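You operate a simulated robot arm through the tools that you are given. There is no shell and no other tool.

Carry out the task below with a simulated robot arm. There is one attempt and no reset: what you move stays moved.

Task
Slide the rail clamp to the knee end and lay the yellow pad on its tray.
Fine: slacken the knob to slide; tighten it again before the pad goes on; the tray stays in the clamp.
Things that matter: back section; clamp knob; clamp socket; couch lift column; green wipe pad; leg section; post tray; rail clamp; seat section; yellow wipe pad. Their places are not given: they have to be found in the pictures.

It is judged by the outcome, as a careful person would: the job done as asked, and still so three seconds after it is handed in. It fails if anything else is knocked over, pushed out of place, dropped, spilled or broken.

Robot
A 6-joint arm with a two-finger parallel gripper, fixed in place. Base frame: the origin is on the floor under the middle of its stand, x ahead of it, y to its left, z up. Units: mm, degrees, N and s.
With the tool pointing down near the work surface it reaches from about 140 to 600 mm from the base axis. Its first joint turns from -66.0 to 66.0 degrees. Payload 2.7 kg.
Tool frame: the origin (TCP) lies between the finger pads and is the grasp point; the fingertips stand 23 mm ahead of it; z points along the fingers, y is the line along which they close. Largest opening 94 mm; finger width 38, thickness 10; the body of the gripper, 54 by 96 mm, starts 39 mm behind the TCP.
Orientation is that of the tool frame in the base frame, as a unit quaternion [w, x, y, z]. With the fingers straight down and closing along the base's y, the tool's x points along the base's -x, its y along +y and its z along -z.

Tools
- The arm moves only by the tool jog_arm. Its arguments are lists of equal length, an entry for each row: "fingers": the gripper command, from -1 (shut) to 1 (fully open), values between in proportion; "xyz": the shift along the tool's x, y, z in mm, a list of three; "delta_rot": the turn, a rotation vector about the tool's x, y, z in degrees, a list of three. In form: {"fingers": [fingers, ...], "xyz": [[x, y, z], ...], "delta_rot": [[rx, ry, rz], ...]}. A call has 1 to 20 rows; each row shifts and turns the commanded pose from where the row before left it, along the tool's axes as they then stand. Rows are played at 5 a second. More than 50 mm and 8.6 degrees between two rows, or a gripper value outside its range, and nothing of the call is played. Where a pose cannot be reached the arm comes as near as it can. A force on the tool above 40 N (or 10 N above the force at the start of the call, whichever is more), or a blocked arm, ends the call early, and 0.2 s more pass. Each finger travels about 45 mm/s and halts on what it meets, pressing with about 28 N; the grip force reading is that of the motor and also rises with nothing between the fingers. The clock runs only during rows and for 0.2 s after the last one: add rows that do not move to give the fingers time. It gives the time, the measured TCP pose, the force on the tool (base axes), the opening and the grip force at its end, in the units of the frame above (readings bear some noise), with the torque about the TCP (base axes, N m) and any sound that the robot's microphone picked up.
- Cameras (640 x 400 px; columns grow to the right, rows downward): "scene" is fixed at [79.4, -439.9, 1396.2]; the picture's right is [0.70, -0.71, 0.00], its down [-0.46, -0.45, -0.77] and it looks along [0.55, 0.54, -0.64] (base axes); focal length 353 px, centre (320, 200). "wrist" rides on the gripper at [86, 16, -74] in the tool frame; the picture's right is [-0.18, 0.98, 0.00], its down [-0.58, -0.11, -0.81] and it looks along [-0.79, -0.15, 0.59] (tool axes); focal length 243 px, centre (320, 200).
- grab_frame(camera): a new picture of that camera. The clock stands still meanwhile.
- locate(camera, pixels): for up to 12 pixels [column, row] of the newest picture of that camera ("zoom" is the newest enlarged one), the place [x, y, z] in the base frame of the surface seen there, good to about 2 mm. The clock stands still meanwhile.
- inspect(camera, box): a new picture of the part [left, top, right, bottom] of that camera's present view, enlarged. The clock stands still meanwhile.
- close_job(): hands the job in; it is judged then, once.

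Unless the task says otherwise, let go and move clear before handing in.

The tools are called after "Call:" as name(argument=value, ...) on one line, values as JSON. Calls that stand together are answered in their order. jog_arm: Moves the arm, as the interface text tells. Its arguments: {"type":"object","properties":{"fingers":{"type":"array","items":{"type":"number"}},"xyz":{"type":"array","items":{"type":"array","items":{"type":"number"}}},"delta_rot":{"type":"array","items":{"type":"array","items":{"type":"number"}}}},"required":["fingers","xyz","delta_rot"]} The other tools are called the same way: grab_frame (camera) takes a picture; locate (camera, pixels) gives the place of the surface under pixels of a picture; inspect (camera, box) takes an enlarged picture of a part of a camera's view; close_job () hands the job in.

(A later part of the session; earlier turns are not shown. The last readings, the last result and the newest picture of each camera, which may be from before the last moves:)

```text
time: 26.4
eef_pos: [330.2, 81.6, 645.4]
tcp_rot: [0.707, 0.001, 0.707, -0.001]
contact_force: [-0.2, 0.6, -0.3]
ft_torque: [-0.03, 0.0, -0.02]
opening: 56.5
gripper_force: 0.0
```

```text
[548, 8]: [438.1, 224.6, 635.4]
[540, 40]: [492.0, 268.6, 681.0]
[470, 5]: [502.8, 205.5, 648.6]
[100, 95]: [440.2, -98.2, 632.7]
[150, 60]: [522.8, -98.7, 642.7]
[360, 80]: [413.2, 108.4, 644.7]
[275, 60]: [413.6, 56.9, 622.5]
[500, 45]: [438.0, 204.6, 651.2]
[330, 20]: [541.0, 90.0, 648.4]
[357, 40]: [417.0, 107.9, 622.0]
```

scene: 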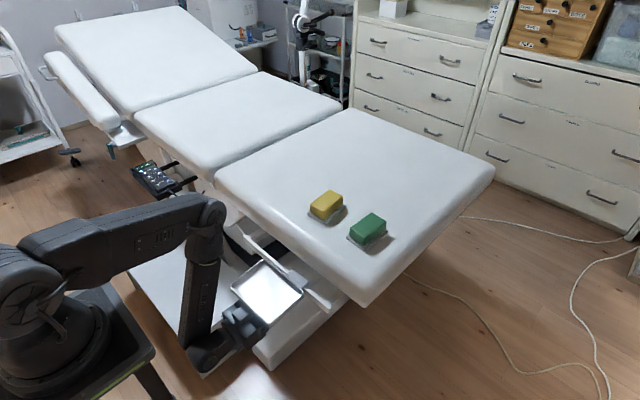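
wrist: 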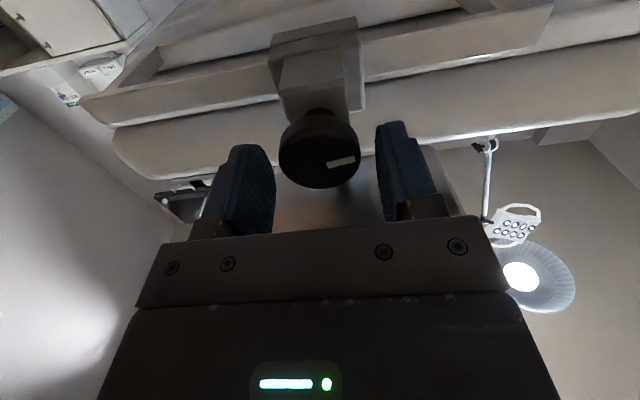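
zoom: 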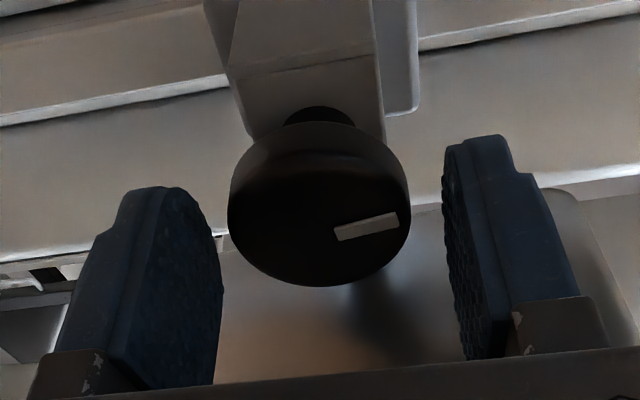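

The knob centre is (y 81.7, z 645), the clamp spans y 57–108, the rail ends at y≈224 with a standoff at y≈205. I'll re-grip the knob level and slide on to y≈160.

Call:
jog_arm(fingers=[-1, -1, -1, -1, -1, -1, -1, -1, -1, -1, -1, -1], xyz=[[0, 0, 1], [0, 0, 0], [0, 0, 0], [0, 10, 0], [0, 10, 0], [0, 10, 0], [0, 10, 0], [0, 10, 0], [0, 10, 0], [0, 10, 0], [0, 8, 0], [0, 0, 0]], delta_rot=[[0, 0, 0], [0, 0, 0], [0, 0, 0], [0, 0, 0], [0, 0, 0], [0, 0, 0], [0, 0, 0], [0, 0, 0], [0, 0, 0], [0, 0, 0], [0, 0, 0], [0, 0, 0]])

Call:
inspect(camera="scene", box=[190, 200, 350, 340])

Call:
grab_frame(camera="wrist")

```text
time: 29.0
eef_pos: [330.7, 158.8, 646.0]
tcp_rot: [0.707, 0.001, 0.707, 0.0]
contact_force: [-7.5, -1.9, -3.6]
ft_torque: [-0.02, -0.53, -0.28]
opening: 41.2
gripper_force: 45.0
```

```text
2.86 times, centred on (270, 270) of scene
```

zoom: 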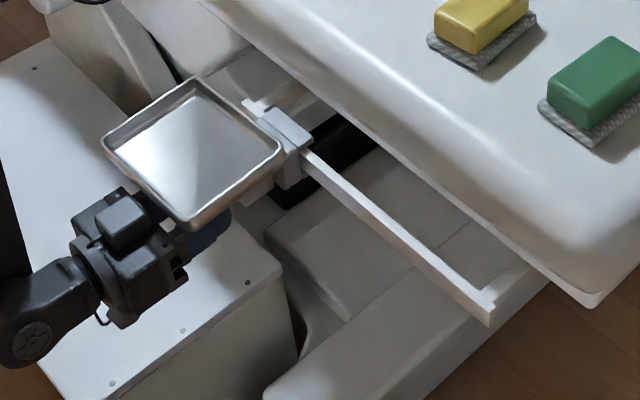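

```text
taken
```

wrist: 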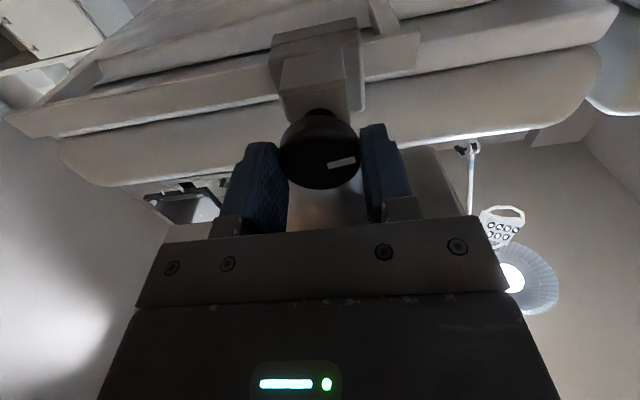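

The clamp is at y≈159 and approaching the standoff at (380,15). I'll measure the remaining gap before the last part.

Call:
inspect(camera="wrist", box=[250, 0, 450, 130])

Call:
inspect(camera="scene", box=[225, 210, 285, 260])

```text
3.08 times, centred on (350, 65) of wrist
```

zoom: 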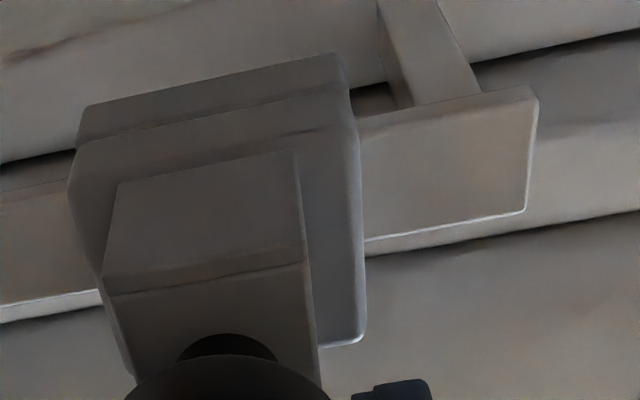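

```text
8.00 times, centred on (255, 235) of scene
```

zoom: 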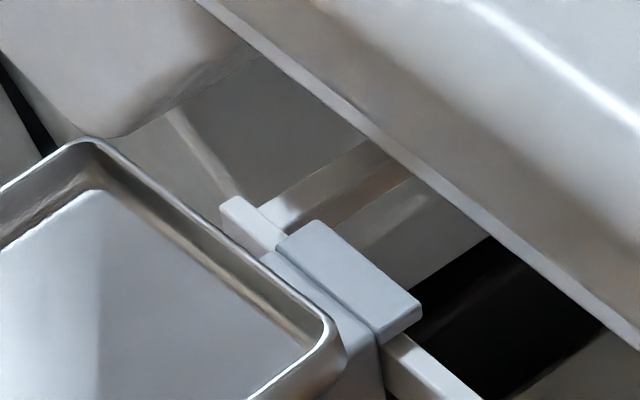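

Call:
locate(camera="zoom", pixels=[[228, 204], [245, 220], [270, 240], [282, 232], [320, 228], [415, 305], [385, 325], [290, 200], [350, 170], [400, 180], [265, 215], [330, 265]])

```text
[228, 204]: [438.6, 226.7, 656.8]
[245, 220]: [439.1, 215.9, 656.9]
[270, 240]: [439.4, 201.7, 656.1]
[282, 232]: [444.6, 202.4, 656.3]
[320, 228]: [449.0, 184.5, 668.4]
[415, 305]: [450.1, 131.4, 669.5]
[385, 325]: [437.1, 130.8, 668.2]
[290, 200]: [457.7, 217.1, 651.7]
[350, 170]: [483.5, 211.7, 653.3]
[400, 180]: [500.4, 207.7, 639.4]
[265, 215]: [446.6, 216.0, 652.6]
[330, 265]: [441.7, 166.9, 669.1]
```

The clamp spans y 131–187 and the standoff begins around y≈200; rail end at y≈227. I'll creep forward in small steps watching for contact with the standoff.

Call:
jog_arm(fingers=[-1, -1, -1, -1, -1], xyz=[[0, 3, 0], [0, 3, 0], [0, 3, 0], [0, 3, 0], [0, 0, 0]], delta_rot=[[0, 0, 0], [0, 0, 0], [0, 0, 0], [0, 0, 0], [0, 0, 0]])

Call:
inspect(camera="wrist", box=[250, 0, 450, 130])

```text
time: 30.2
eef_pos: [329.3, 171.3, 645.7]
tcp_rot: [0.707, 0.001, 0.707, 0.0]
contact_force: [-9.6, -2.0, -4.7]
ft_torque: [0.01, -0.44, -0.15]
opening: 41.3
gripper_force: 45.0
```

```text
3.08 times, centred on (350, 65) of wrist
```

zoom: 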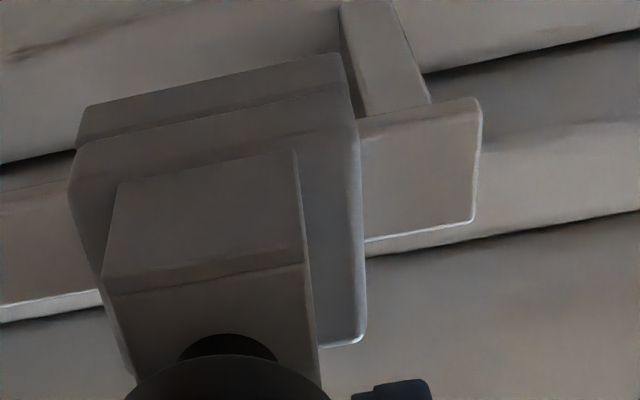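

The standoff is now just beside the clamp's rear edge. I'll continue with 2 mm steps and watch the y force.

Call:
jog_arm(fingers=[-1, -1, -1, -1], xyz=[[0, 2, 0], [0, 2, 0], [0, 2, 0], [0, 0, 0]], delta_rot=[[0, 0, 0], [0, 0, 0], [0, 0, 0], [0, 0, 0]])

Call:
inspect(camera="wrist", box=[250, 0, 450, 130])

Call:
inspect(camera="scene", box=[225, 210, 285, 260])

```text
time: 31.2
eef_pos: [330.5, 176.0, 645.7]
tcp_rot: [0.706, 0.0, 0.708, 0.0]
contact_force: [-9.7, -2.6, -8.7]
ft_torque: [0.01, -0.21, -0.27]
opening: 41.4
gripper_force: 44.9
```

```text
3.08 times, centred on (350, 65) of wrist
```

zoom: 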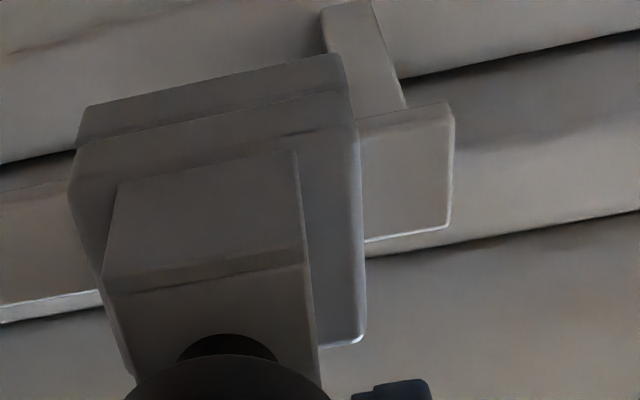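

```text
8.00 times, centred on (255, 235) of scene
```

zoom: 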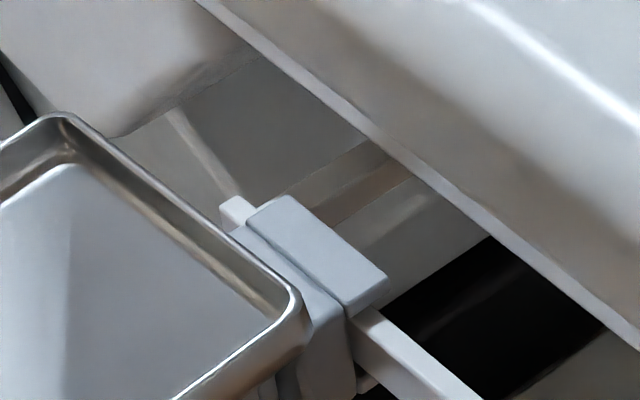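

Still free (y force -2.6 N) with the clamp edge at y≈204, rail end ≈226. I'll creep another 8 mm.

Call:
jog_arm(fingers=[-1, -1, -1, -1, -1], xyz=[[0, 2, 0], [0, 2, 0], [0, 2, 0], [0, 2, 0], [0, 0, 0]], delta_rot=[[0, 0, 0], [0, 0, 0], [0, 0, 0], [0, 0, 0], [0, 0, 0]])

Call:
inspect(camera="wrist", box=[250, 0, 450, 130])

Call:
inspect(camera="scene", box=[225, 210, 285, 260])

```text
time: 32.4
eef_pos: [329.9, 180.7, 645.2]
tcp_rot: [0.707, 0.005, 0.707, -0.007]
contact_force: [4.5, -4.0, 1.3]
ft_torque: [-0.02, 0.12, 0.13]
opening: 41.0
gripper_force: 45.3
stopped in row 5: the force on the tool passed its limit at 42 N (the readings are from after the stop); the commanded pose is now the measured one
```

```text
3.08 times, centred on (350, 65) of wrist
```

zoom: 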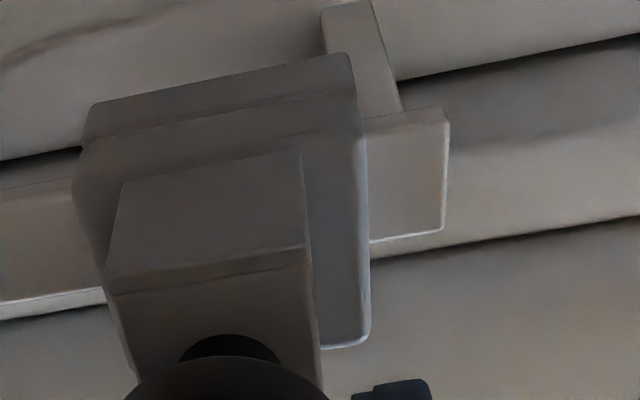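

```text
8.00 times, centred on (255, 235) of scene
```

zoom: 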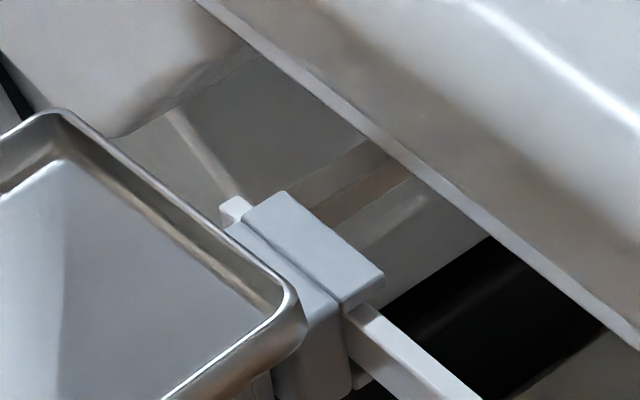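

The clamp hit its stop at the knee end (force limit reached, clamp edge against the standoff, y≈180). I'll release, re-centre, and check the knob and mark before tightening.

Call:
jog_arm(fingers=[0.2, 0.2, 0.2], xyz=[[0, 0, 0], [0, 0, 0], [0, 0, 0]], delta_rot=[[0, 0, 0], [0, 0, 0], [0, 0, 0]])

Call:
inspect(camera="wrist", box=[220, 0, 420, 240])

```text
time: 33.2
eef_pos: [330.4, 181.3, 645.7]
tcp_rot: [0.707, 0.004, 0.707, -0.007]
contact_force: [0.4, 0.4, 0.0]
ft_torque: [0.01, 0.02, 0.03]
opening: 56.3
gripper_force: 0.1
```

```text
1.67 times, centred on (320, 120) of wrist
```

zoom: 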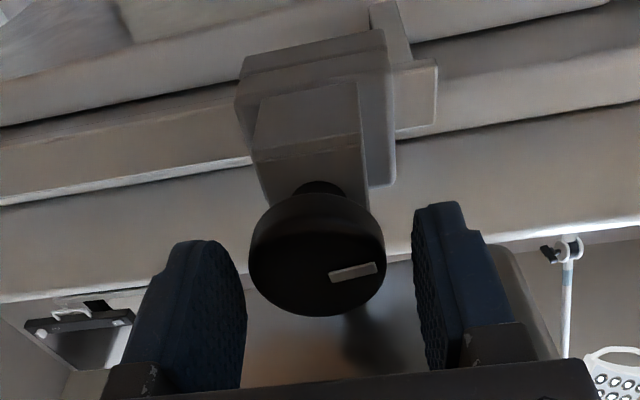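

Call:
locate(camera="zoom", pixels=[[252, 258], [382, 258], [316, 312], [332, 275], [374, 267], [318, 198], [240, 100], [390, 80], [435, 85], [300, 187], [340, 187], [315, 260]])

```text
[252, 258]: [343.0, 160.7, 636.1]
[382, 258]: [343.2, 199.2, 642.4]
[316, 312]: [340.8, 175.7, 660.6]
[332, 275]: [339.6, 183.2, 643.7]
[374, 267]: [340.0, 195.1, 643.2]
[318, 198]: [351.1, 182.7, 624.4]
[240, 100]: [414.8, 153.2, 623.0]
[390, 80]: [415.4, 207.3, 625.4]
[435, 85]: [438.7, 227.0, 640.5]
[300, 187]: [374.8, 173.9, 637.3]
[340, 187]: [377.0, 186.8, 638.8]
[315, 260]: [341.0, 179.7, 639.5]
```

Knob centre is now (y≈180, z≈644.5), mark still pointing to +y. I'll centre, roll -23°, grip and turn clockwise 46° to start tightening.

Call:
jog_arm(fingers=[0.2, 0.2, 0.2, 0.2, -1, -1, -1, -1], xyz=[[0.8, -1.2, 0], [0, 0, 0], [0, 0, 0], [0, 0, 0], [0, 0, 0], [0, 0, 0], [0, 0, 0], [0, 0, 0]], delta_rot=[[0, 0, 0], [0, 0, -7.7], [0, 0, -7.7], [0, 0, -7.7], [0, 0, 0], [0, 0, 0], [0, 0, 0], [0, 0, 0]])

Call:
grab_frame(camera="wrist")

```text
time: 35.0
eef_pos: [329.8, 179.4, 644.4]
tcp_rot: [0.691, -0.137, 0.694, -0.148]
contact_force: [0.5, 1.2, -2.8]
ft_torque: [-0.02, 0.13, 0.05]
opening: 41.3
gripper_force: 45.0
```

```text
taken
```

wrist: 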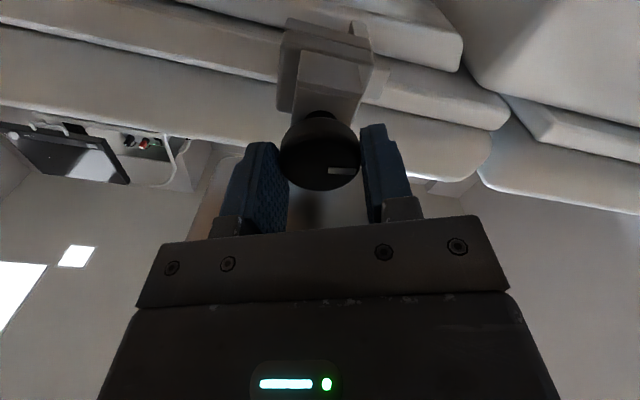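

Gripped cleanly with small forces. Now clockwise 46°.

Call:
jog_arm(fingers=[-1, -1, -1, -1, -1, -1, -1], xyz=[[0, 0, 0], [0, 0, 0], [0, 0, 0], [0, 0, 0], [0, 0, 0], [0, 0, 0], [0, 0, 0]], delta_rot=[[0, 0, 7.7], [0, 0, 7.7], [0, 0, 7.7], [0, 0, 7.7], [0, 0, 7.7], [0, 0, 7.7], [0, 0, 0]])

Call:
grab_frame(camera="wrist")

```text
time: 36.6
eef_pos: [329.6, 179.2, 644.9]
tcp_rot: [0.694, 0.145, 0.692, 0.136]
contact_force: [-3.5, 2.8, -1.3]
ft_torque: [0.02, 0.61, 0.52]
opening: 41.5
gripper_force: 45.0
```

```text
taken
```

wrist: 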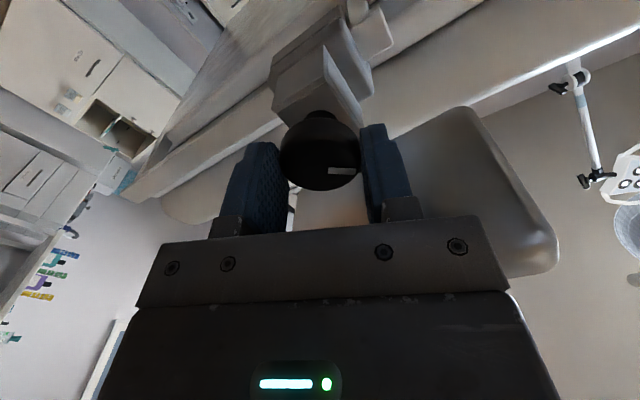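

The knob followed the gripper through 46° clockwise (mark unchanged relative to the pads). I'll release, roll back to -23°, and grip again for the second stroke.

Call:
jog_arm(fingers=[0.2, 0.2, 0.2, 0.2, 0.2, 0.2, 0.2, 0.2, -1, -1, -1, -1], xyz=[[0, 0, 0], [0, 0, 0], [0, 0, 0], [0, 0, 0], [0, 0, 0], [0, 0, 0], [0, 0, 0], [0, 0, 0], [0, 0, 0], [0, 0, 0], [0, 0, 0], [0, 0, 0]], delta_rot=[[0, 0, 0], [0, 0, 0], [0, 0, -7.7], [0, 0, -7.7], [0, 0, -7.7], [0, 0, -7.7], [0, 0, -7.7], [0, 0, -7.7], [0, 0, 0], [0, 0, 0], [0, 0, 0], [0, 0, 0]])

Call:
grab_frame(camera="wrist")

```text
time: 39.2
eef_pos: [330.2, 179.0, 644.8]
tcp_rot: [0.691, -0.138, 0.694, -0.148]
contact_force: [0.7, -3.0, 4.1]
ft_torque: [0.0, -0.02, -0.32]
opening: 41.0
gripper_force: 45.5
```

```text
taken
```

wrist: 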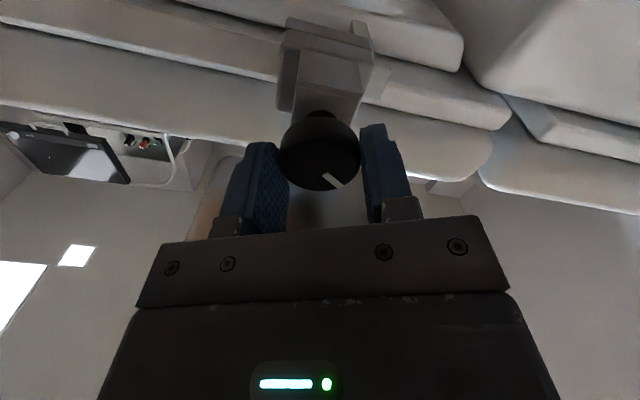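

The mark is now at about 45° from vertical and the knob is gripped again. Second clockwise stroke of 46°, to bring the mark back upright.

Call:
jog_arm(fingers=[-1, -1, -1, -1, -1, -1, -1], xyz=[[0, 0, 0], [0, 0, 0], [0, 0, 0], [0, 0, 0], [0, 0, 0], [0, 0, 0], [0, 0, 0]], delta_rot=[[0, 0, 7.7], [0, 0, 7.7], [0, 0, 7.7], [0, 0, 7.7], [0, 0, 7.7], [0, 0, 7.7], [0, 0, 0]])

Call:
grab_frame(camera="wrist")

```text
time: 40.8
eef_pos: [330.8, 180.7, 645.2]
tcp_rot: [0.694, 0.147, 0.692, 0.137]
contact_force: [8.2, -0.7, 3.1]
ft_torque: [-0.01, 0.31, 0.15]
opening: 41.1
gripper_force: 45.1
```

```text
taken
```

wrist: 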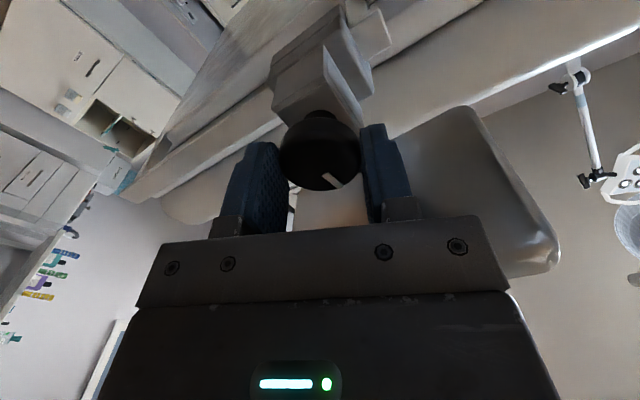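

The knob turned with the gripper; the mark should be upright again. While still holding it I'll test tightness with a small -y nudge (2 mm).

Call:
jog_arm(fingers=[-1, -1, -1], xyz=[[-0.4, -0.92, 0], [-0.4, -0.92, 0], [0, 0, 0]], delta_rot=[[0, 0, 0], [0, 0, 0], [0, 0, 0]])

Call:
grab_frame(camera="wrist")

```text
time: 41.6
eef_pos: [331.4, 180.3, 643.8]
tcp_rot: [0.694, 0.144, 0.692, 0.137]
contact_force: [7.7, 14.4, -5.2]
ft_torque: [0.01, -0.28, 0.26]
opening: 40.6
gripper_force: 45.3
```

```text
taken
```

wrist: 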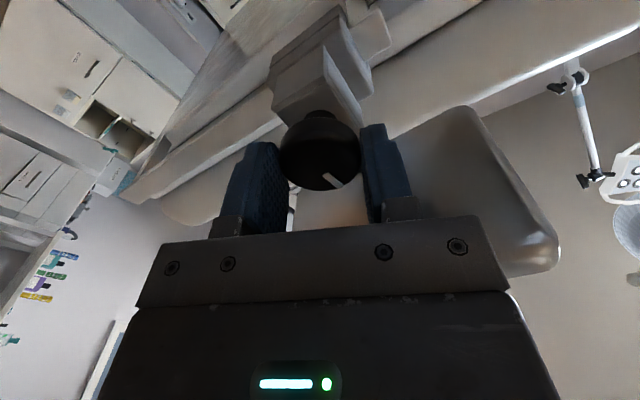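

The clamp now resists (14 N for ~2 mm commanded, hardly any movement), so it grips the rail. I'll undo the nudge, release, roll to 0 and check the mark against its original upright position.

Call:
jog_arm(fingers=[-1, 0.2, 0.2, 0.2, 0.2, 0.2, 0.2], xyz=[[0.8, 1.84, 0], [0, 0, 0], [0, 0, 0], [0, 0, 0], [0, 0, 0], [0, 0, 0], [0, 0, 0]], delta_rot=[[0, 0, 0], [0, 0, 0], [0, 0, 0], [0, 0, -7.7], [0, 0, -7.7], [0, 0, -7.7], [0, 0, 0]])

Call:
inspect(camera="wrist", box=[220, 0, 420, 240])

```text
time: 43.2
eef_pos: [330.0, 180.5, 644.3]
tcp_rot: [0.707, 0.001, 0.707, -0.006]
contact_force: [0.2, -0.5, 0.7]
ft_torque: [-0.03, 0.02, 0.01]
opening: 56.3
gripper_force: 0.0
```

```text
1.67 times, centred on (320, 120) of wrist
```

zoom: 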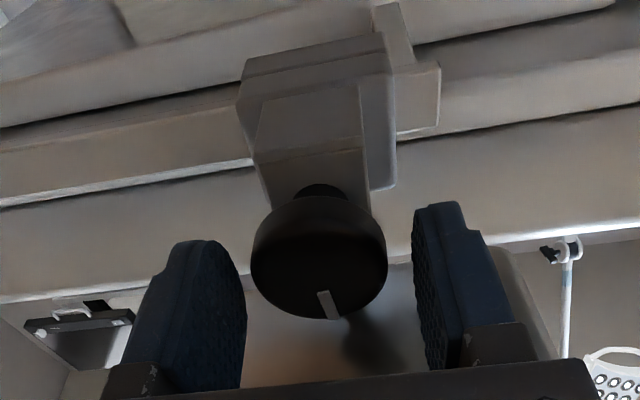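

Call:
locate(camera="zoom", pixels=[[322, 294], [335, 315], [328, 304], [254, 258], [384, 258], [316, 260], [318, 198], [242, 100], [392, 80], [316, 316]])

```text
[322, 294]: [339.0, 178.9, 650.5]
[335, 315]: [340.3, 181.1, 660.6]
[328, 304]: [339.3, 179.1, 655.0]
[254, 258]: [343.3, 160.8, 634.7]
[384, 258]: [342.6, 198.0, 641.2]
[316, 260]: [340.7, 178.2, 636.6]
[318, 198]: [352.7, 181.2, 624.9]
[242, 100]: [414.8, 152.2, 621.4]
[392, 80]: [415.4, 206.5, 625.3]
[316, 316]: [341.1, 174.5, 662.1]
```

The mark is upright to within a few degrees (maybe slightly short). I'll grip once more and turn clockwise a little further to make sure it's snug, watching the torque.

Call:
jog_arm(fingers=[0.2, -1, -1, -1, -1, -1, -1, -1], xyz=[[0, -0.7, 0], [0, 0, 0], [0, 0, 0], [0, 0, 0], [0, 0, 0], [0, 0, 0], [0, 0, 0], [0, 0, 0]], delta_rot=[[0, 0, 0], [0, 0, 0], [0, 0, 0], [0, 0, 0], [0, 0, 4], [0, 0, 4], [0, 0, 4], [0, 0, 0]])

Call:
inspect(camera="wrist", box=[220, 0, 420, 240])

```text
time: 45.0
eef_pos: [330.1, 179.0, 644.5]
tcp_rot: [0.704, 0.078, 0.703, 0.068]
contact_force: [0.3, 6.4, -0.1]
ft_torque: [-0.84, -0.08, 0.1]
opening: 41.1
gripper_force: 45.0
```

```text
1.67 times, centred on (320, 120) of wrist
```

zoom: 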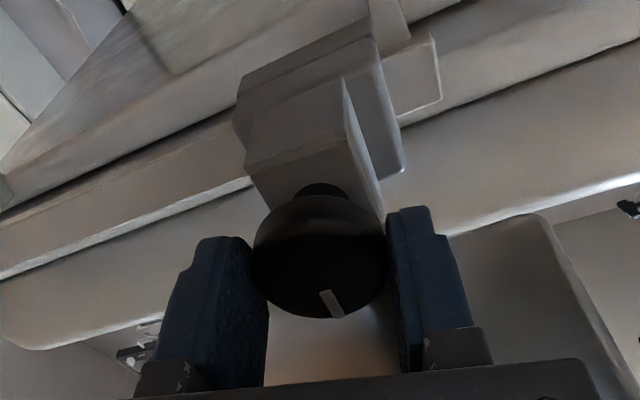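

Torque about x of -0.84 N·m: the knob is at its tight stop. I'll release it, roll back to level, and retract in -x.

Call:
jog_arm(fingers=[0.25, 0.25, 0.25, 0.25, 0.25, 0.25, 0.25, 0.25], xyz=[[0, 0, 0], [0, 0, 0], [0, 0, 0], [0, 0, 0], [0, 0, 0], [0, 0, -15], [0, 0, -17], [0, 0, 0]], delta_rot=[[0, 0, 0], [0, 0, 0], [0, 0, 0], [0, 0, -6], [0, 0, -6], [0, 0, 0], [0, 0, 0], [0, 0, 0]])

Call:
grab_frame(camera="wrist")

Call:
grab_frame(camera="scene")

```text
time: 46.8
eef_pos: [297.4, 178.9, 644.8]
tcp_rot: [0.707, 0.004, 0.707, -0.005]
contact_force: [0.7, 0.4, 0.2]
ft_torque: [-0.03, 0.01, 0.0]
opening: 58.9
gripper_force: 0.1
```

```text
taken
```

wrist: 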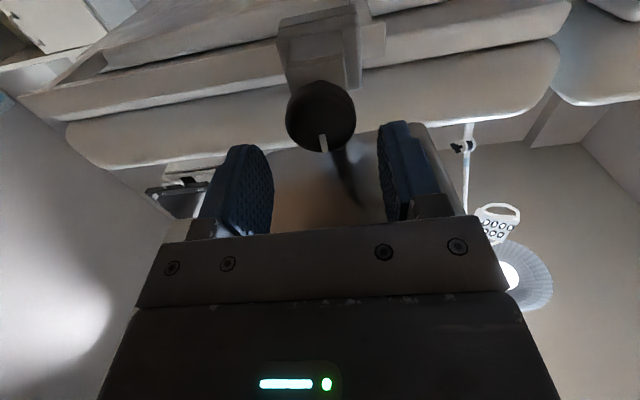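

```text
taken
```

scene: 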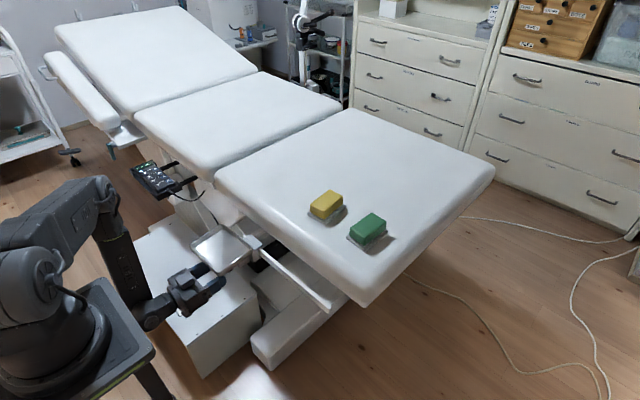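

Released with no contact; mark upright, tray at the knee end. I'll slide the gripper out from under the tray in -y (tilting slightly down) to y≈40.

Call:
jog_arm(fingers=[0.25, 0.25, 0.25, 0.25, 0.25], xyz=[[0, -35, 7], [0, -35, 7], [0, -35, 7], [0, -35, 7], [0, 0, 0]], delta_rot=[[0, 2, 0], [0, 2, 0], [0, 2, 0], [0, 2, 0], [0, 0, 0]])

Call:
grab_frame(camera="scene")

```text
time: 48.0
eef_pos: [324.0, 39.8, 645.0]
tcp_rot: [0.655, 0.004, 0.755, -0.005]
contact_force: [1.1, -0.1, 0.4]
ft_torque: [-0.02, -0.02, 0.02]
opening: 58.7
gripper_force: 0.1
```

```text
taken
```

scene: 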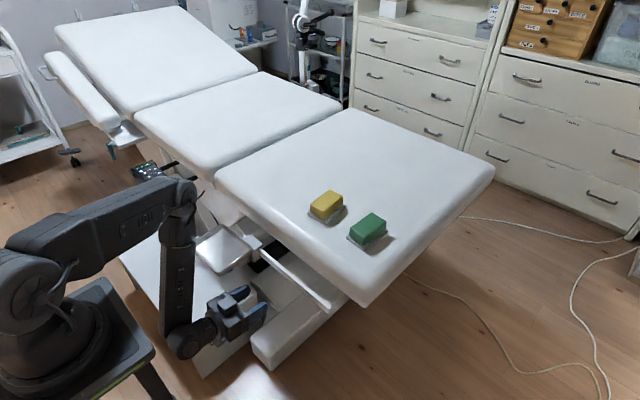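

Clear of the tray at (324,40,645). I'll rise while pitching the tool back to straight down.

Call:
jog_arm(fingers=[0.6, 0.6, 0.6, 0.6, 0.6, 0.6, 0.6, 0.6, 0.6, 0.6, 0.6], xyz=[[-29.7, -15, -4.2], [-28.8, -15, -8.4], [-27.3, 0, -12.4], [-25.3, 0, -16.2], [-22.7, 0, -19.6], [-19.7, 0, -22.6], [-16.3, 0, -25.2], [-12.5, 0, -27.3], [-8.5, 0, -28.8], [-4.3, 0, -29.7], [0, 0, 0]], delta_rot=[[0, 8.2, 0], [0, 8.2, 0], [0, 8.2, 0], [0, 8.2, 0], [0, 8.2, 0], [0, 8.2, 0], [0, 8.2, 0], [0, 8.2, 0], [0, 8.2, 0], [0, 8.2, 0], [0, 0, 0]])

Call:
grab_frame(camera="wrist")

Call:
grab_frame(camera="scene")

```text
time: 50.4
eef_pos: [315.0, 7.3, 920.0]
tcp_rot: [0.055, 0.005, 0.998, 0.006]
contact_force: [-0.1, 0.3, -0.3]
ft_torque: [0.05, 0.0, -0.01]
opening: 75.2
gripper_force: 0.1
out of reach, approached as far as the arm can: row 8, 9
```

```text
taken
```

wrist: 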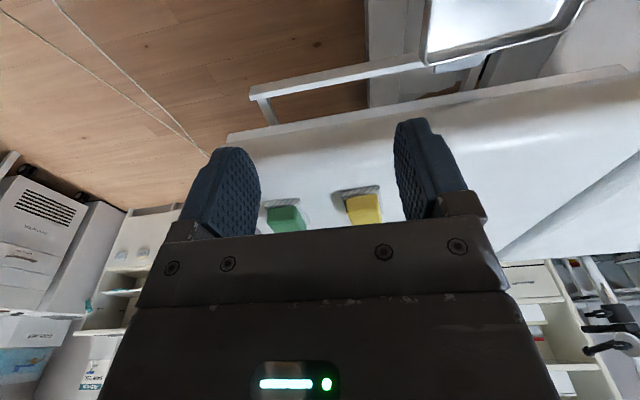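

```text
taken
```

scene: 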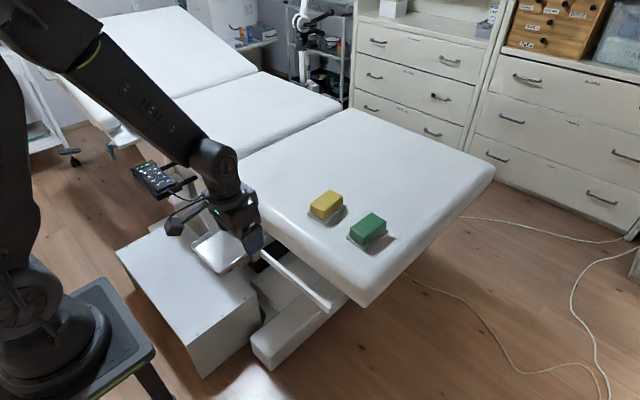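

Now above at (315,7,920), about 6° from vertical. I'll measure the yellow pad closely in the scene view.

Call:
inspect(camera="scene", box=[290, 170, 410, 260])

```text
4.44 times, centred on (350, 215) of scene
```

zoom: 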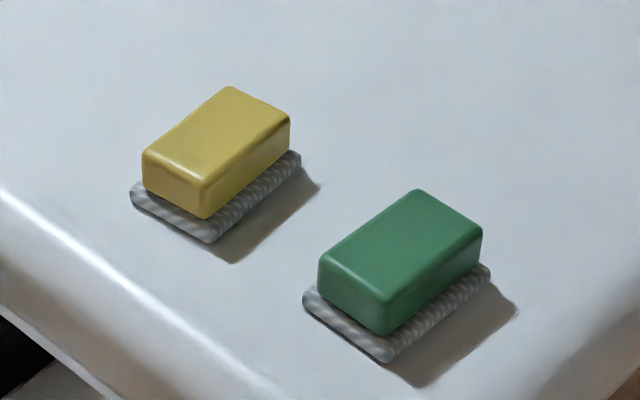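

Call:
locate(camera="zoom", pixels=[[145, 153], [205, 185], [232, 90], [288, 117], [215, 135], [145, 185], [205, 217], [210, 240], [132, 200], [298, 158], [250, 195], [100, 150]])

Call:
locate(camera="zoom", pixels=[[322, 263], [386, 303], [417, 192], [480, 225], [400, 245], [386, 360], [488, 270], [305, 295], [205, 230], [270, 185], [160, 205], [285, 140]])

```text
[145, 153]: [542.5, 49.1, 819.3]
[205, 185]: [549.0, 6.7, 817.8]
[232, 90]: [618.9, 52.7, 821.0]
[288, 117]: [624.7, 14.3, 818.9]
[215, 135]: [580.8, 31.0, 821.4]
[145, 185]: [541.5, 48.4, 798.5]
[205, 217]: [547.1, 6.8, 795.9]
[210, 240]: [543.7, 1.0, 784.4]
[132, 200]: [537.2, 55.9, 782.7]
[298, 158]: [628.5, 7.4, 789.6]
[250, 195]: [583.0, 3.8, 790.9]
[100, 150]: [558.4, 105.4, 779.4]
```

```text
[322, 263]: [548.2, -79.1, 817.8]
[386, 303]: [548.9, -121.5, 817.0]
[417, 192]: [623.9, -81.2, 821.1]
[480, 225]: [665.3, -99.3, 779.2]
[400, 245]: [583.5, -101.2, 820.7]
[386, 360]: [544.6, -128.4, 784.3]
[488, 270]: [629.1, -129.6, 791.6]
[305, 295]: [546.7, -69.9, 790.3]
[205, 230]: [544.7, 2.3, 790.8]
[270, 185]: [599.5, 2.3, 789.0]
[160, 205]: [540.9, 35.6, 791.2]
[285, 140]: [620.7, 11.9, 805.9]
```

The yellow pad: body ≈80×44 mm, centre (584,31), top z≈820, with a wider grey base (z 779–791), turned about 5° CCW. I'll straighten the tool and move above it, opening the fingers and aligning yaw.

Call:
jog_arm(fingers=[0.6, 0.6, 0.6, 0.6, 0.6, 0.6, 0.6, 0.6], xyz=[[0, 0, 0], [-45, 4, 0], [-45, 4, 0], [-45, 4, 0], [-45, 4, 0], [-45, 4, 0], [-44, 4, 0], [0, 0, 0]], delta_rot=[[0, 6.3, 0], [0, 0, 0], [0, 0, 0], [0, 0, 0], [0, 0, 0], [0, 0, 0], [0, 0, -5], [0, 0, 0]])

Call:
grab_frame(camera="wrist")

Call:
grab_frame(camera="scene")

```text
time: 52.2
eef_pos: [583.2, 27.6, 920.8]
tcp_rot: [-0.002, -0.039, 0.999, 0.007]
contact_force: [0.8, 0.3, 1.3]
ft_torque: [0.0, -0.01, 0.0]
opening: 75.3
gripper_force: 0.1
```

```text
taken
```

wrist: 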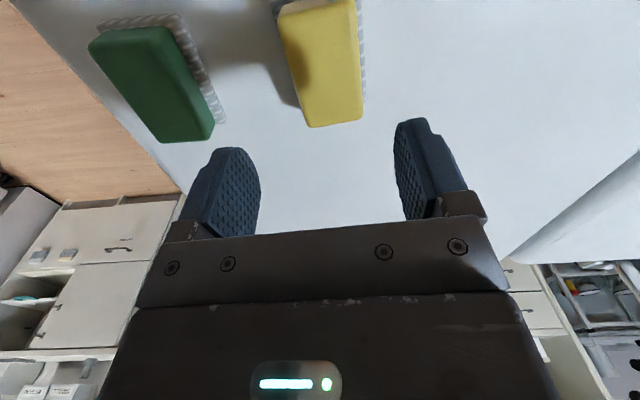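

```text
taken
```

scene: 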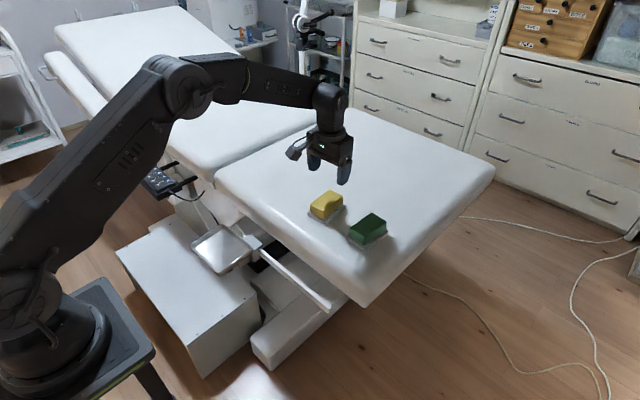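

I'm above the pad; from this view I'll measure its top corners for a precise grasp.

Call:
locate(camera="wrist", pixels=[[284, 20], [355, 5], [309, 122], [360, 116], [325, 60], [335, 100], [363, 60], [296, 80], [335, 122], [285, 40], [358, 30], [320, 20]])

Call:
inspect(camera="wrist", box=[240, 0, 400, 140])

```text
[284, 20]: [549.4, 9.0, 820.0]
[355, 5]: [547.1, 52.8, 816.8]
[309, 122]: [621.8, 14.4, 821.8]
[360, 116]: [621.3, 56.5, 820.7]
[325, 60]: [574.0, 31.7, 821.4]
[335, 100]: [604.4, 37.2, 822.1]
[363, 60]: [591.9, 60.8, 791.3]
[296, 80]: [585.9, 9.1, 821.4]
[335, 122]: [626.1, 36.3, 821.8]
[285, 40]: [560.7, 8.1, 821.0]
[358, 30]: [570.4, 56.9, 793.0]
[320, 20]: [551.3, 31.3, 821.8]
```

```text
2.86 times, centred on (320, 70) of wrist
```

zoom: 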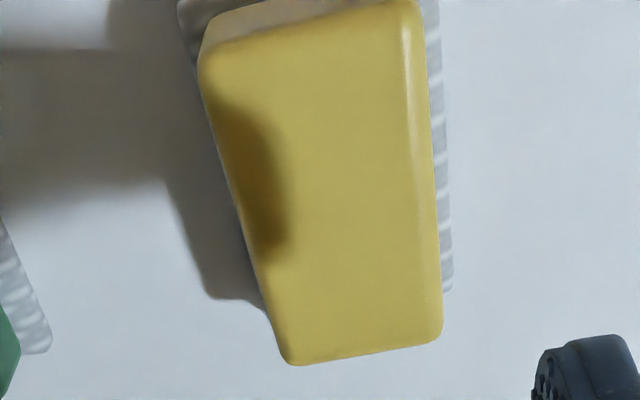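

The pad centre is about (584,32) with yaw ≈4°, matching the tool's 4.5°. I'll centre in y and descend so the fingertips stop just above the grey base (TCP z≈819).

Call:
jog_arm(fingers=[0.6, 0.6, 0.6, 0.6, 0.6], xyz=[[-1.1, 4.3, 0], [0, 0, 40], [0, 0, 40], [0, 0, 21.5], [0, 0, 0]], delta_rot=[[0, 0, 0], [0, 0, 0], [0, 0, 0], [0, 0, 0], [0, 0, 0]])

Call:
grab_frame(camera="wrist")

Call:
inspect(camera="scene", box=[270, 130, 410, 260])

```text
time: 53.4
eef_pos: [586.3, 31.9, 816.7]
tcp_rot: [0.0, -0.039, 0.999, 0.007]
contact_force: [0.7, -0.3, -0.6]
ft_torque: [0.0, 0.01, 0.04]
opening: 75.2
gripper_force: 0.1
```

```text
taken
```

wrist: 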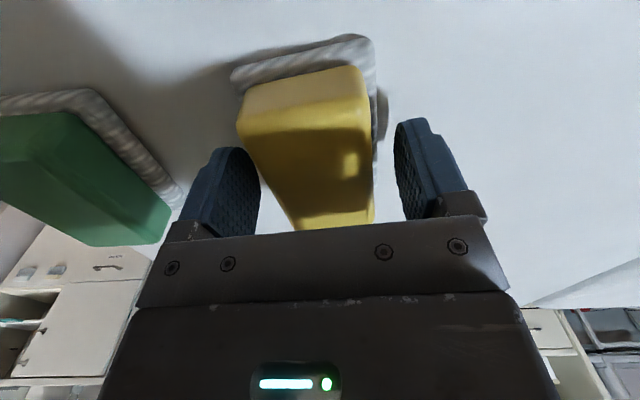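

```text
3.08 times, centred on (340, 195) of scene
```

zoom: 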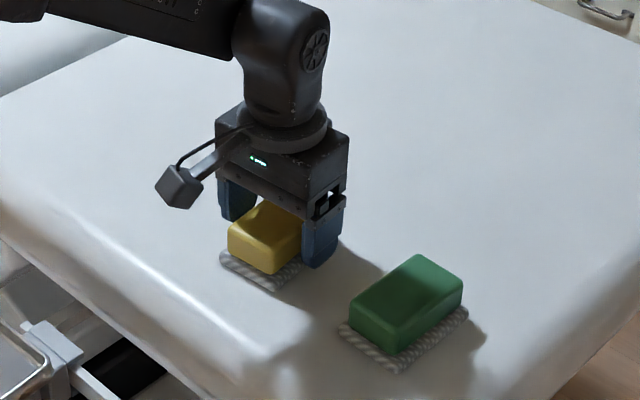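

Fingers straddle the pad at z≈817 without contact. I'll raise 1.5 mm for clearance from the grey base and close gently.

Call:
jog_arm(fingers=[0.6, 0.2, 0, -0.2, -0.5, -0.5, -0.5], xyz=[[0, 0, -1.5], [0, 0, 0], [0, 0, 0], [0, 0, 0], [0, 0, 0], [0, 0, 0], [0, 0, 0]], delta_rot=[[0, 0, 0], [0, 0, 0], [0, 0, 0], [0, 0, 0], [0, 0, 0], [0, 0, 0], [0, 0, 0]])

Call:
grab_frame(camera="wrist")

```text
time: 55.0
eef_pos: [585.7, 33.9, 819.4]
tcp_rot: [0.0, -0.04, 0.999, 0.007]
contact_force: [0.0, -0.5, 1.1]
ft_torque: [-0.03, 0.06, -0.03]
opening: 49.3
gripper_force: 28.3
```

```text
taken
```

wrist: 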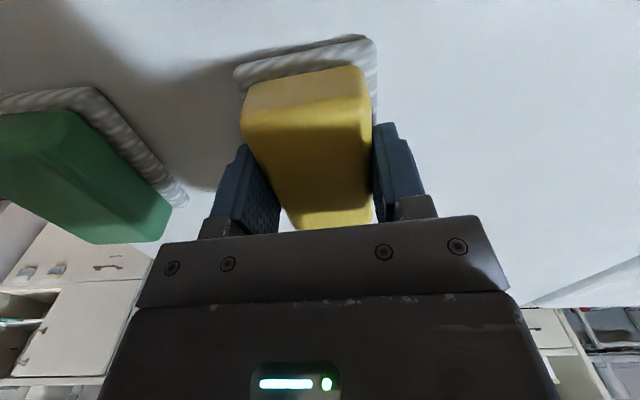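

The pad is gripped (opening 49.3, 28 N). I'll lift it 40 mm and check that the whole pad comes along.

Call:
jog_arm(fingers=[-0.7, -0.7, -0.7, -0.7, -0.7], xyz=[[0, 0, -10], [0, 0, -15], [0, 0, -20], [0, 0, -20], [0, 0, 0]], delta_rot=[[0, 0, 0], [0, 0, 0], [0, 0, 0], [0, 0, 0], [0, 0, 0]])

Call:
grab_frame(camera="wrist")

Call:
grab_frame(camera="scene")

```text
time: 56.2
eef_pos: [585.6, 34.5, 882.8]
tcp_rot: [-0.001, -0.039, 0.999, 0.006]
contact_force: [-0.3, -0.2, -0.2]
ft_torque: [0.02, 0.01, 0.0]
opening: 49.3
gripper_force: 27.9
```

```text
taken
```

wrist: 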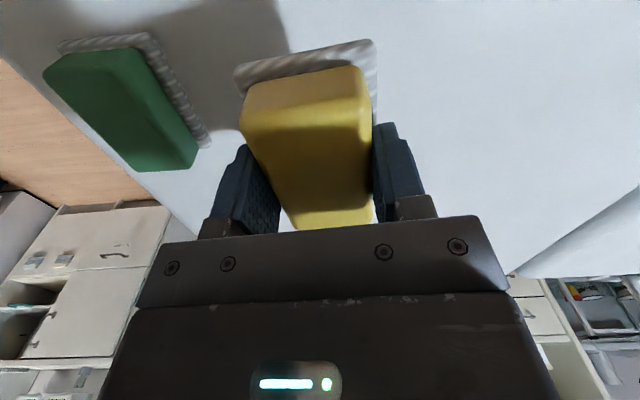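

```text
taken
```

scene: 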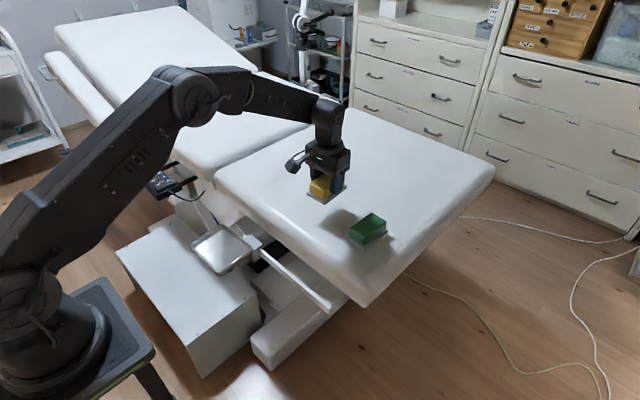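

The whole pad, grey base included, is lifted. Now I'll measure the tray's present place.

Call:
inspect(camera="scene", box=[170, 200, 290, 290])

```text
4.44 times, centred on (230, 245) of scene
```

zoom: 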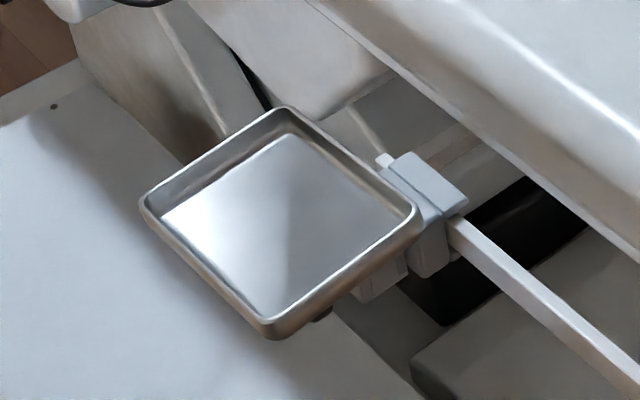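

Call:
locate(camera="zoom", pixels=[[284, 110], [142, 203], [270, 325], [416, 215], [288, 138], [165, 215], [267, 312], [400, 217], [285, 220], [425, 175], [350, 165], [215, 260]])

Call:
locate(camera="zoom", pixels=[[230, 170], [340, 270], [300, 150], [180, 220], [270, 300], [390, 220], [330, 125], [385, 158], [455, 200], [400, 165]])

```text
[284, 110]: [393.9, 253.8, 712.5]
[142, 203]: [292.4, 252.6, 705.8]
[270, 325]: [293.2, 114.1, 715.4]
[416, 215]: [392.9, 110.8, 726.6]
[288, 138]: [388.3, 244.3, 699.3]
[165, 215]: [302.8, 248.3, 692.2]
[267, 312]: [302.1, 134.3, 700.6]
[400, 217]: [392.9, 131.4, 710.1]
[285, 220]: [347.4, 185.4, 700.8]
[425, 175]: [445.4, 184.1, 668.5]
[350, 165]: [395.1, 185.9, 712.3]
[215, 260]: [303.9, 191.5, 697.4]
```

```text
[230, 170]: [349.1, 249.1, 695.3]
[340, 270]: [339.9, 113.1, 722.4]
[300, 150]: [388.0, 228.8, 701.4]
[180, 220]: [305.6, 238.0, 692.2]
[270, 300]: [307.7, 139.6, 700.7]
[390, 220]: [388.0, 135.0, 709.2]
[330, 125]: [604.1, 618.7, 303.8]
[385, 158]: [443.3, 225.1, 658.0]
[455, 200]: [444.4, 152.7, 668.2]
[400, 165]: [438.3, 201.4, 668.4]
```

The pad is safely held, but the tray floor readings (z≈692 at (306,238) vs ≈709 at (388,135)) suggest the tray may be leaning a few degrees. Before laying the pad I'll move toward the tray and look at it from closer up.

Call:
jog_arm(fingers=[-0.7, -0.7, -0.7, -0.7, -0.7, -0.7, -0.7, -0.7, -0.7, -0.7], xyz=[[0, 0, -20], [45, 4, 0], [45, 4, 0], [45, 4, 0], [45, 4, 0], [45, 4, 0], [45, 4, 0], [45, 4, 0], [30, 4, 0], [0, 0, 0]], delta_rot=[[0, 0, 0], [0, 0, 0], [0, 0, 0], [0, 0, -4], [0, 0, -4], [0, 0, -4], [0, 0, -4], [0, 0, -4], [0, 0, -4], [0, 0, 0]])

Call:
grab_frame(camera="wrist")

Call:
grab_frame(camera="scene")

```text
time: 58.4
eef_pos: [242.0, -5.4, 903.2]
tcp_rot: [0.002, -0.247, 0.969, 0.007]
contact_force: [1.0, 0.4, -0.6]
ft_torque: [0.02, 0.01, -0.03]
opening: 49.5
gripper_force: 27.6
```

```text
taken
```

wrist: 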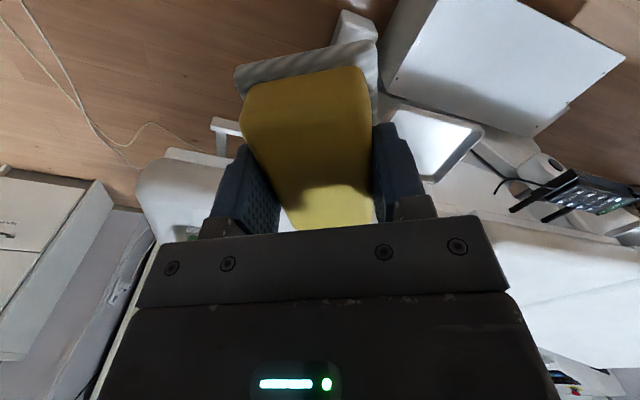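

```text
taken
```

scene: 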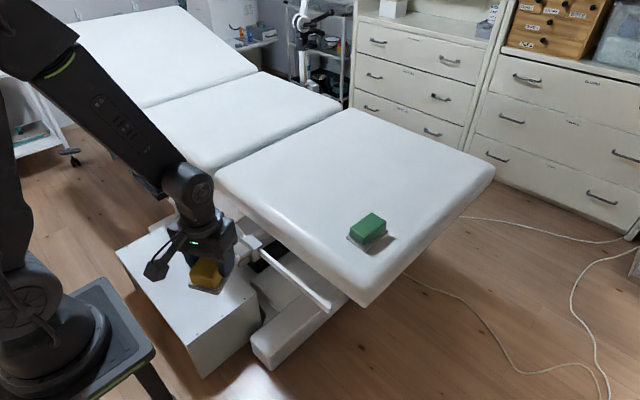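

The held pad hides much of the view, but the tray is visible at (430,140). I'll lower and tilt to view the tray, post and clamp more from the side.

Call:
jog_arm(fingers=[-0.7, -0.7, -0.7, -0.7, -0.7, -0.7], xyz=[[0, 0, 40], [0, 0, 40], [0, 0, 40], [0, 0, 30], [0, 0, 0], [0, 0, 0]], delta_rot=[[0, 0, 0], [0, 0, 0], [0, -7, -4], [0, -7, -4], [0, -7, -4], [0, 0, 0]])

Call:
grab_frame(camera="wrist")

Call:
grab_frame(camera="scene")

```text
time: 59.8
eef_pos: [225.5, -1.3, 795.1]
tcp_rot: [0.1, -0.307, 0.944, 0.063]
contact_force: [-0.4, 0.0, -0.8]
ft_torque: [-0.01, -0.03, 0.03]
opening: 49.5
gripper_force: 27.8
out of reach, approached as far as the arm can: row 3, 4
```

```text
taken
```

wrist: 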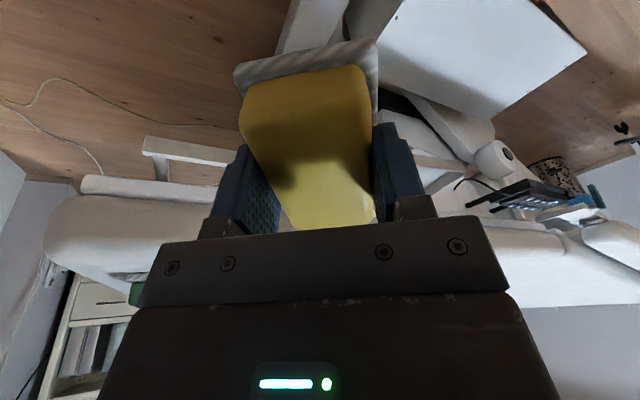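

```text
taken
```

scene: 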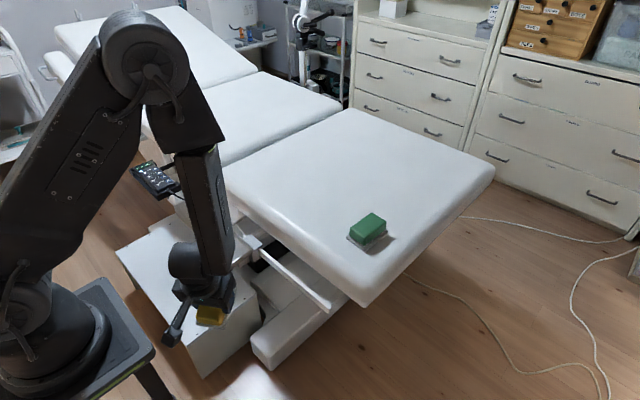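

The pad blocks the view and the arm is near its inner limit here. I'll set the pad back on the couch at its old place so I can inspect the tray properly with an empty gripper; first rise and straighten.

Call:
jog_arm(fingers=[-0.7, -0.7, -0.7, -0.7, -0.7, -0.7, -0.7, -0.7, -0.7], xyz=[[-7.2, 0, -29], [-5, 0, -29], [-3, 0, -29], [-1, 0, -29], [0, 0, 0], [0, 0, 0], [0, 0, 0], [0, 0, 0], [0, 0, 0]], delta_rot=[[0, 3.5, 0], [0, 3.5, 0], [0, 3.5, 0], [0, 3.4, 0], [0, 0, 7.9], [0, 0, 7.9], [0, 0, 7.9], [0, 0, 7.9], [0, 0, 0]])

Call:
inspect(camera="scene", box=[170, 200, 290, 290])

```text
time: 61.8
eef_pos: [232.1, -5.6, 908.2]
tcp_rot: [-0.019, -0.042, 0.999, 0.018]
contact_force: [0.6, -0.4, -0.2]
ft_torque: [0.01, 0.03, -0.01]
opening: 49.4
gripper_force: 28.2
out of reach, approached as far as the arm can: row 3
```

```text
4.44 times, centred on (230, 245) of scene
```

zoom: 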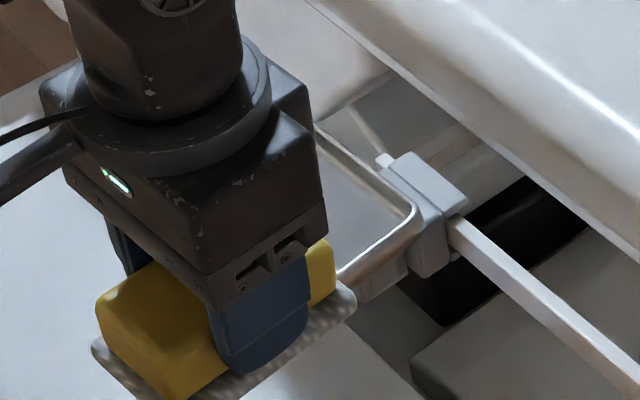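

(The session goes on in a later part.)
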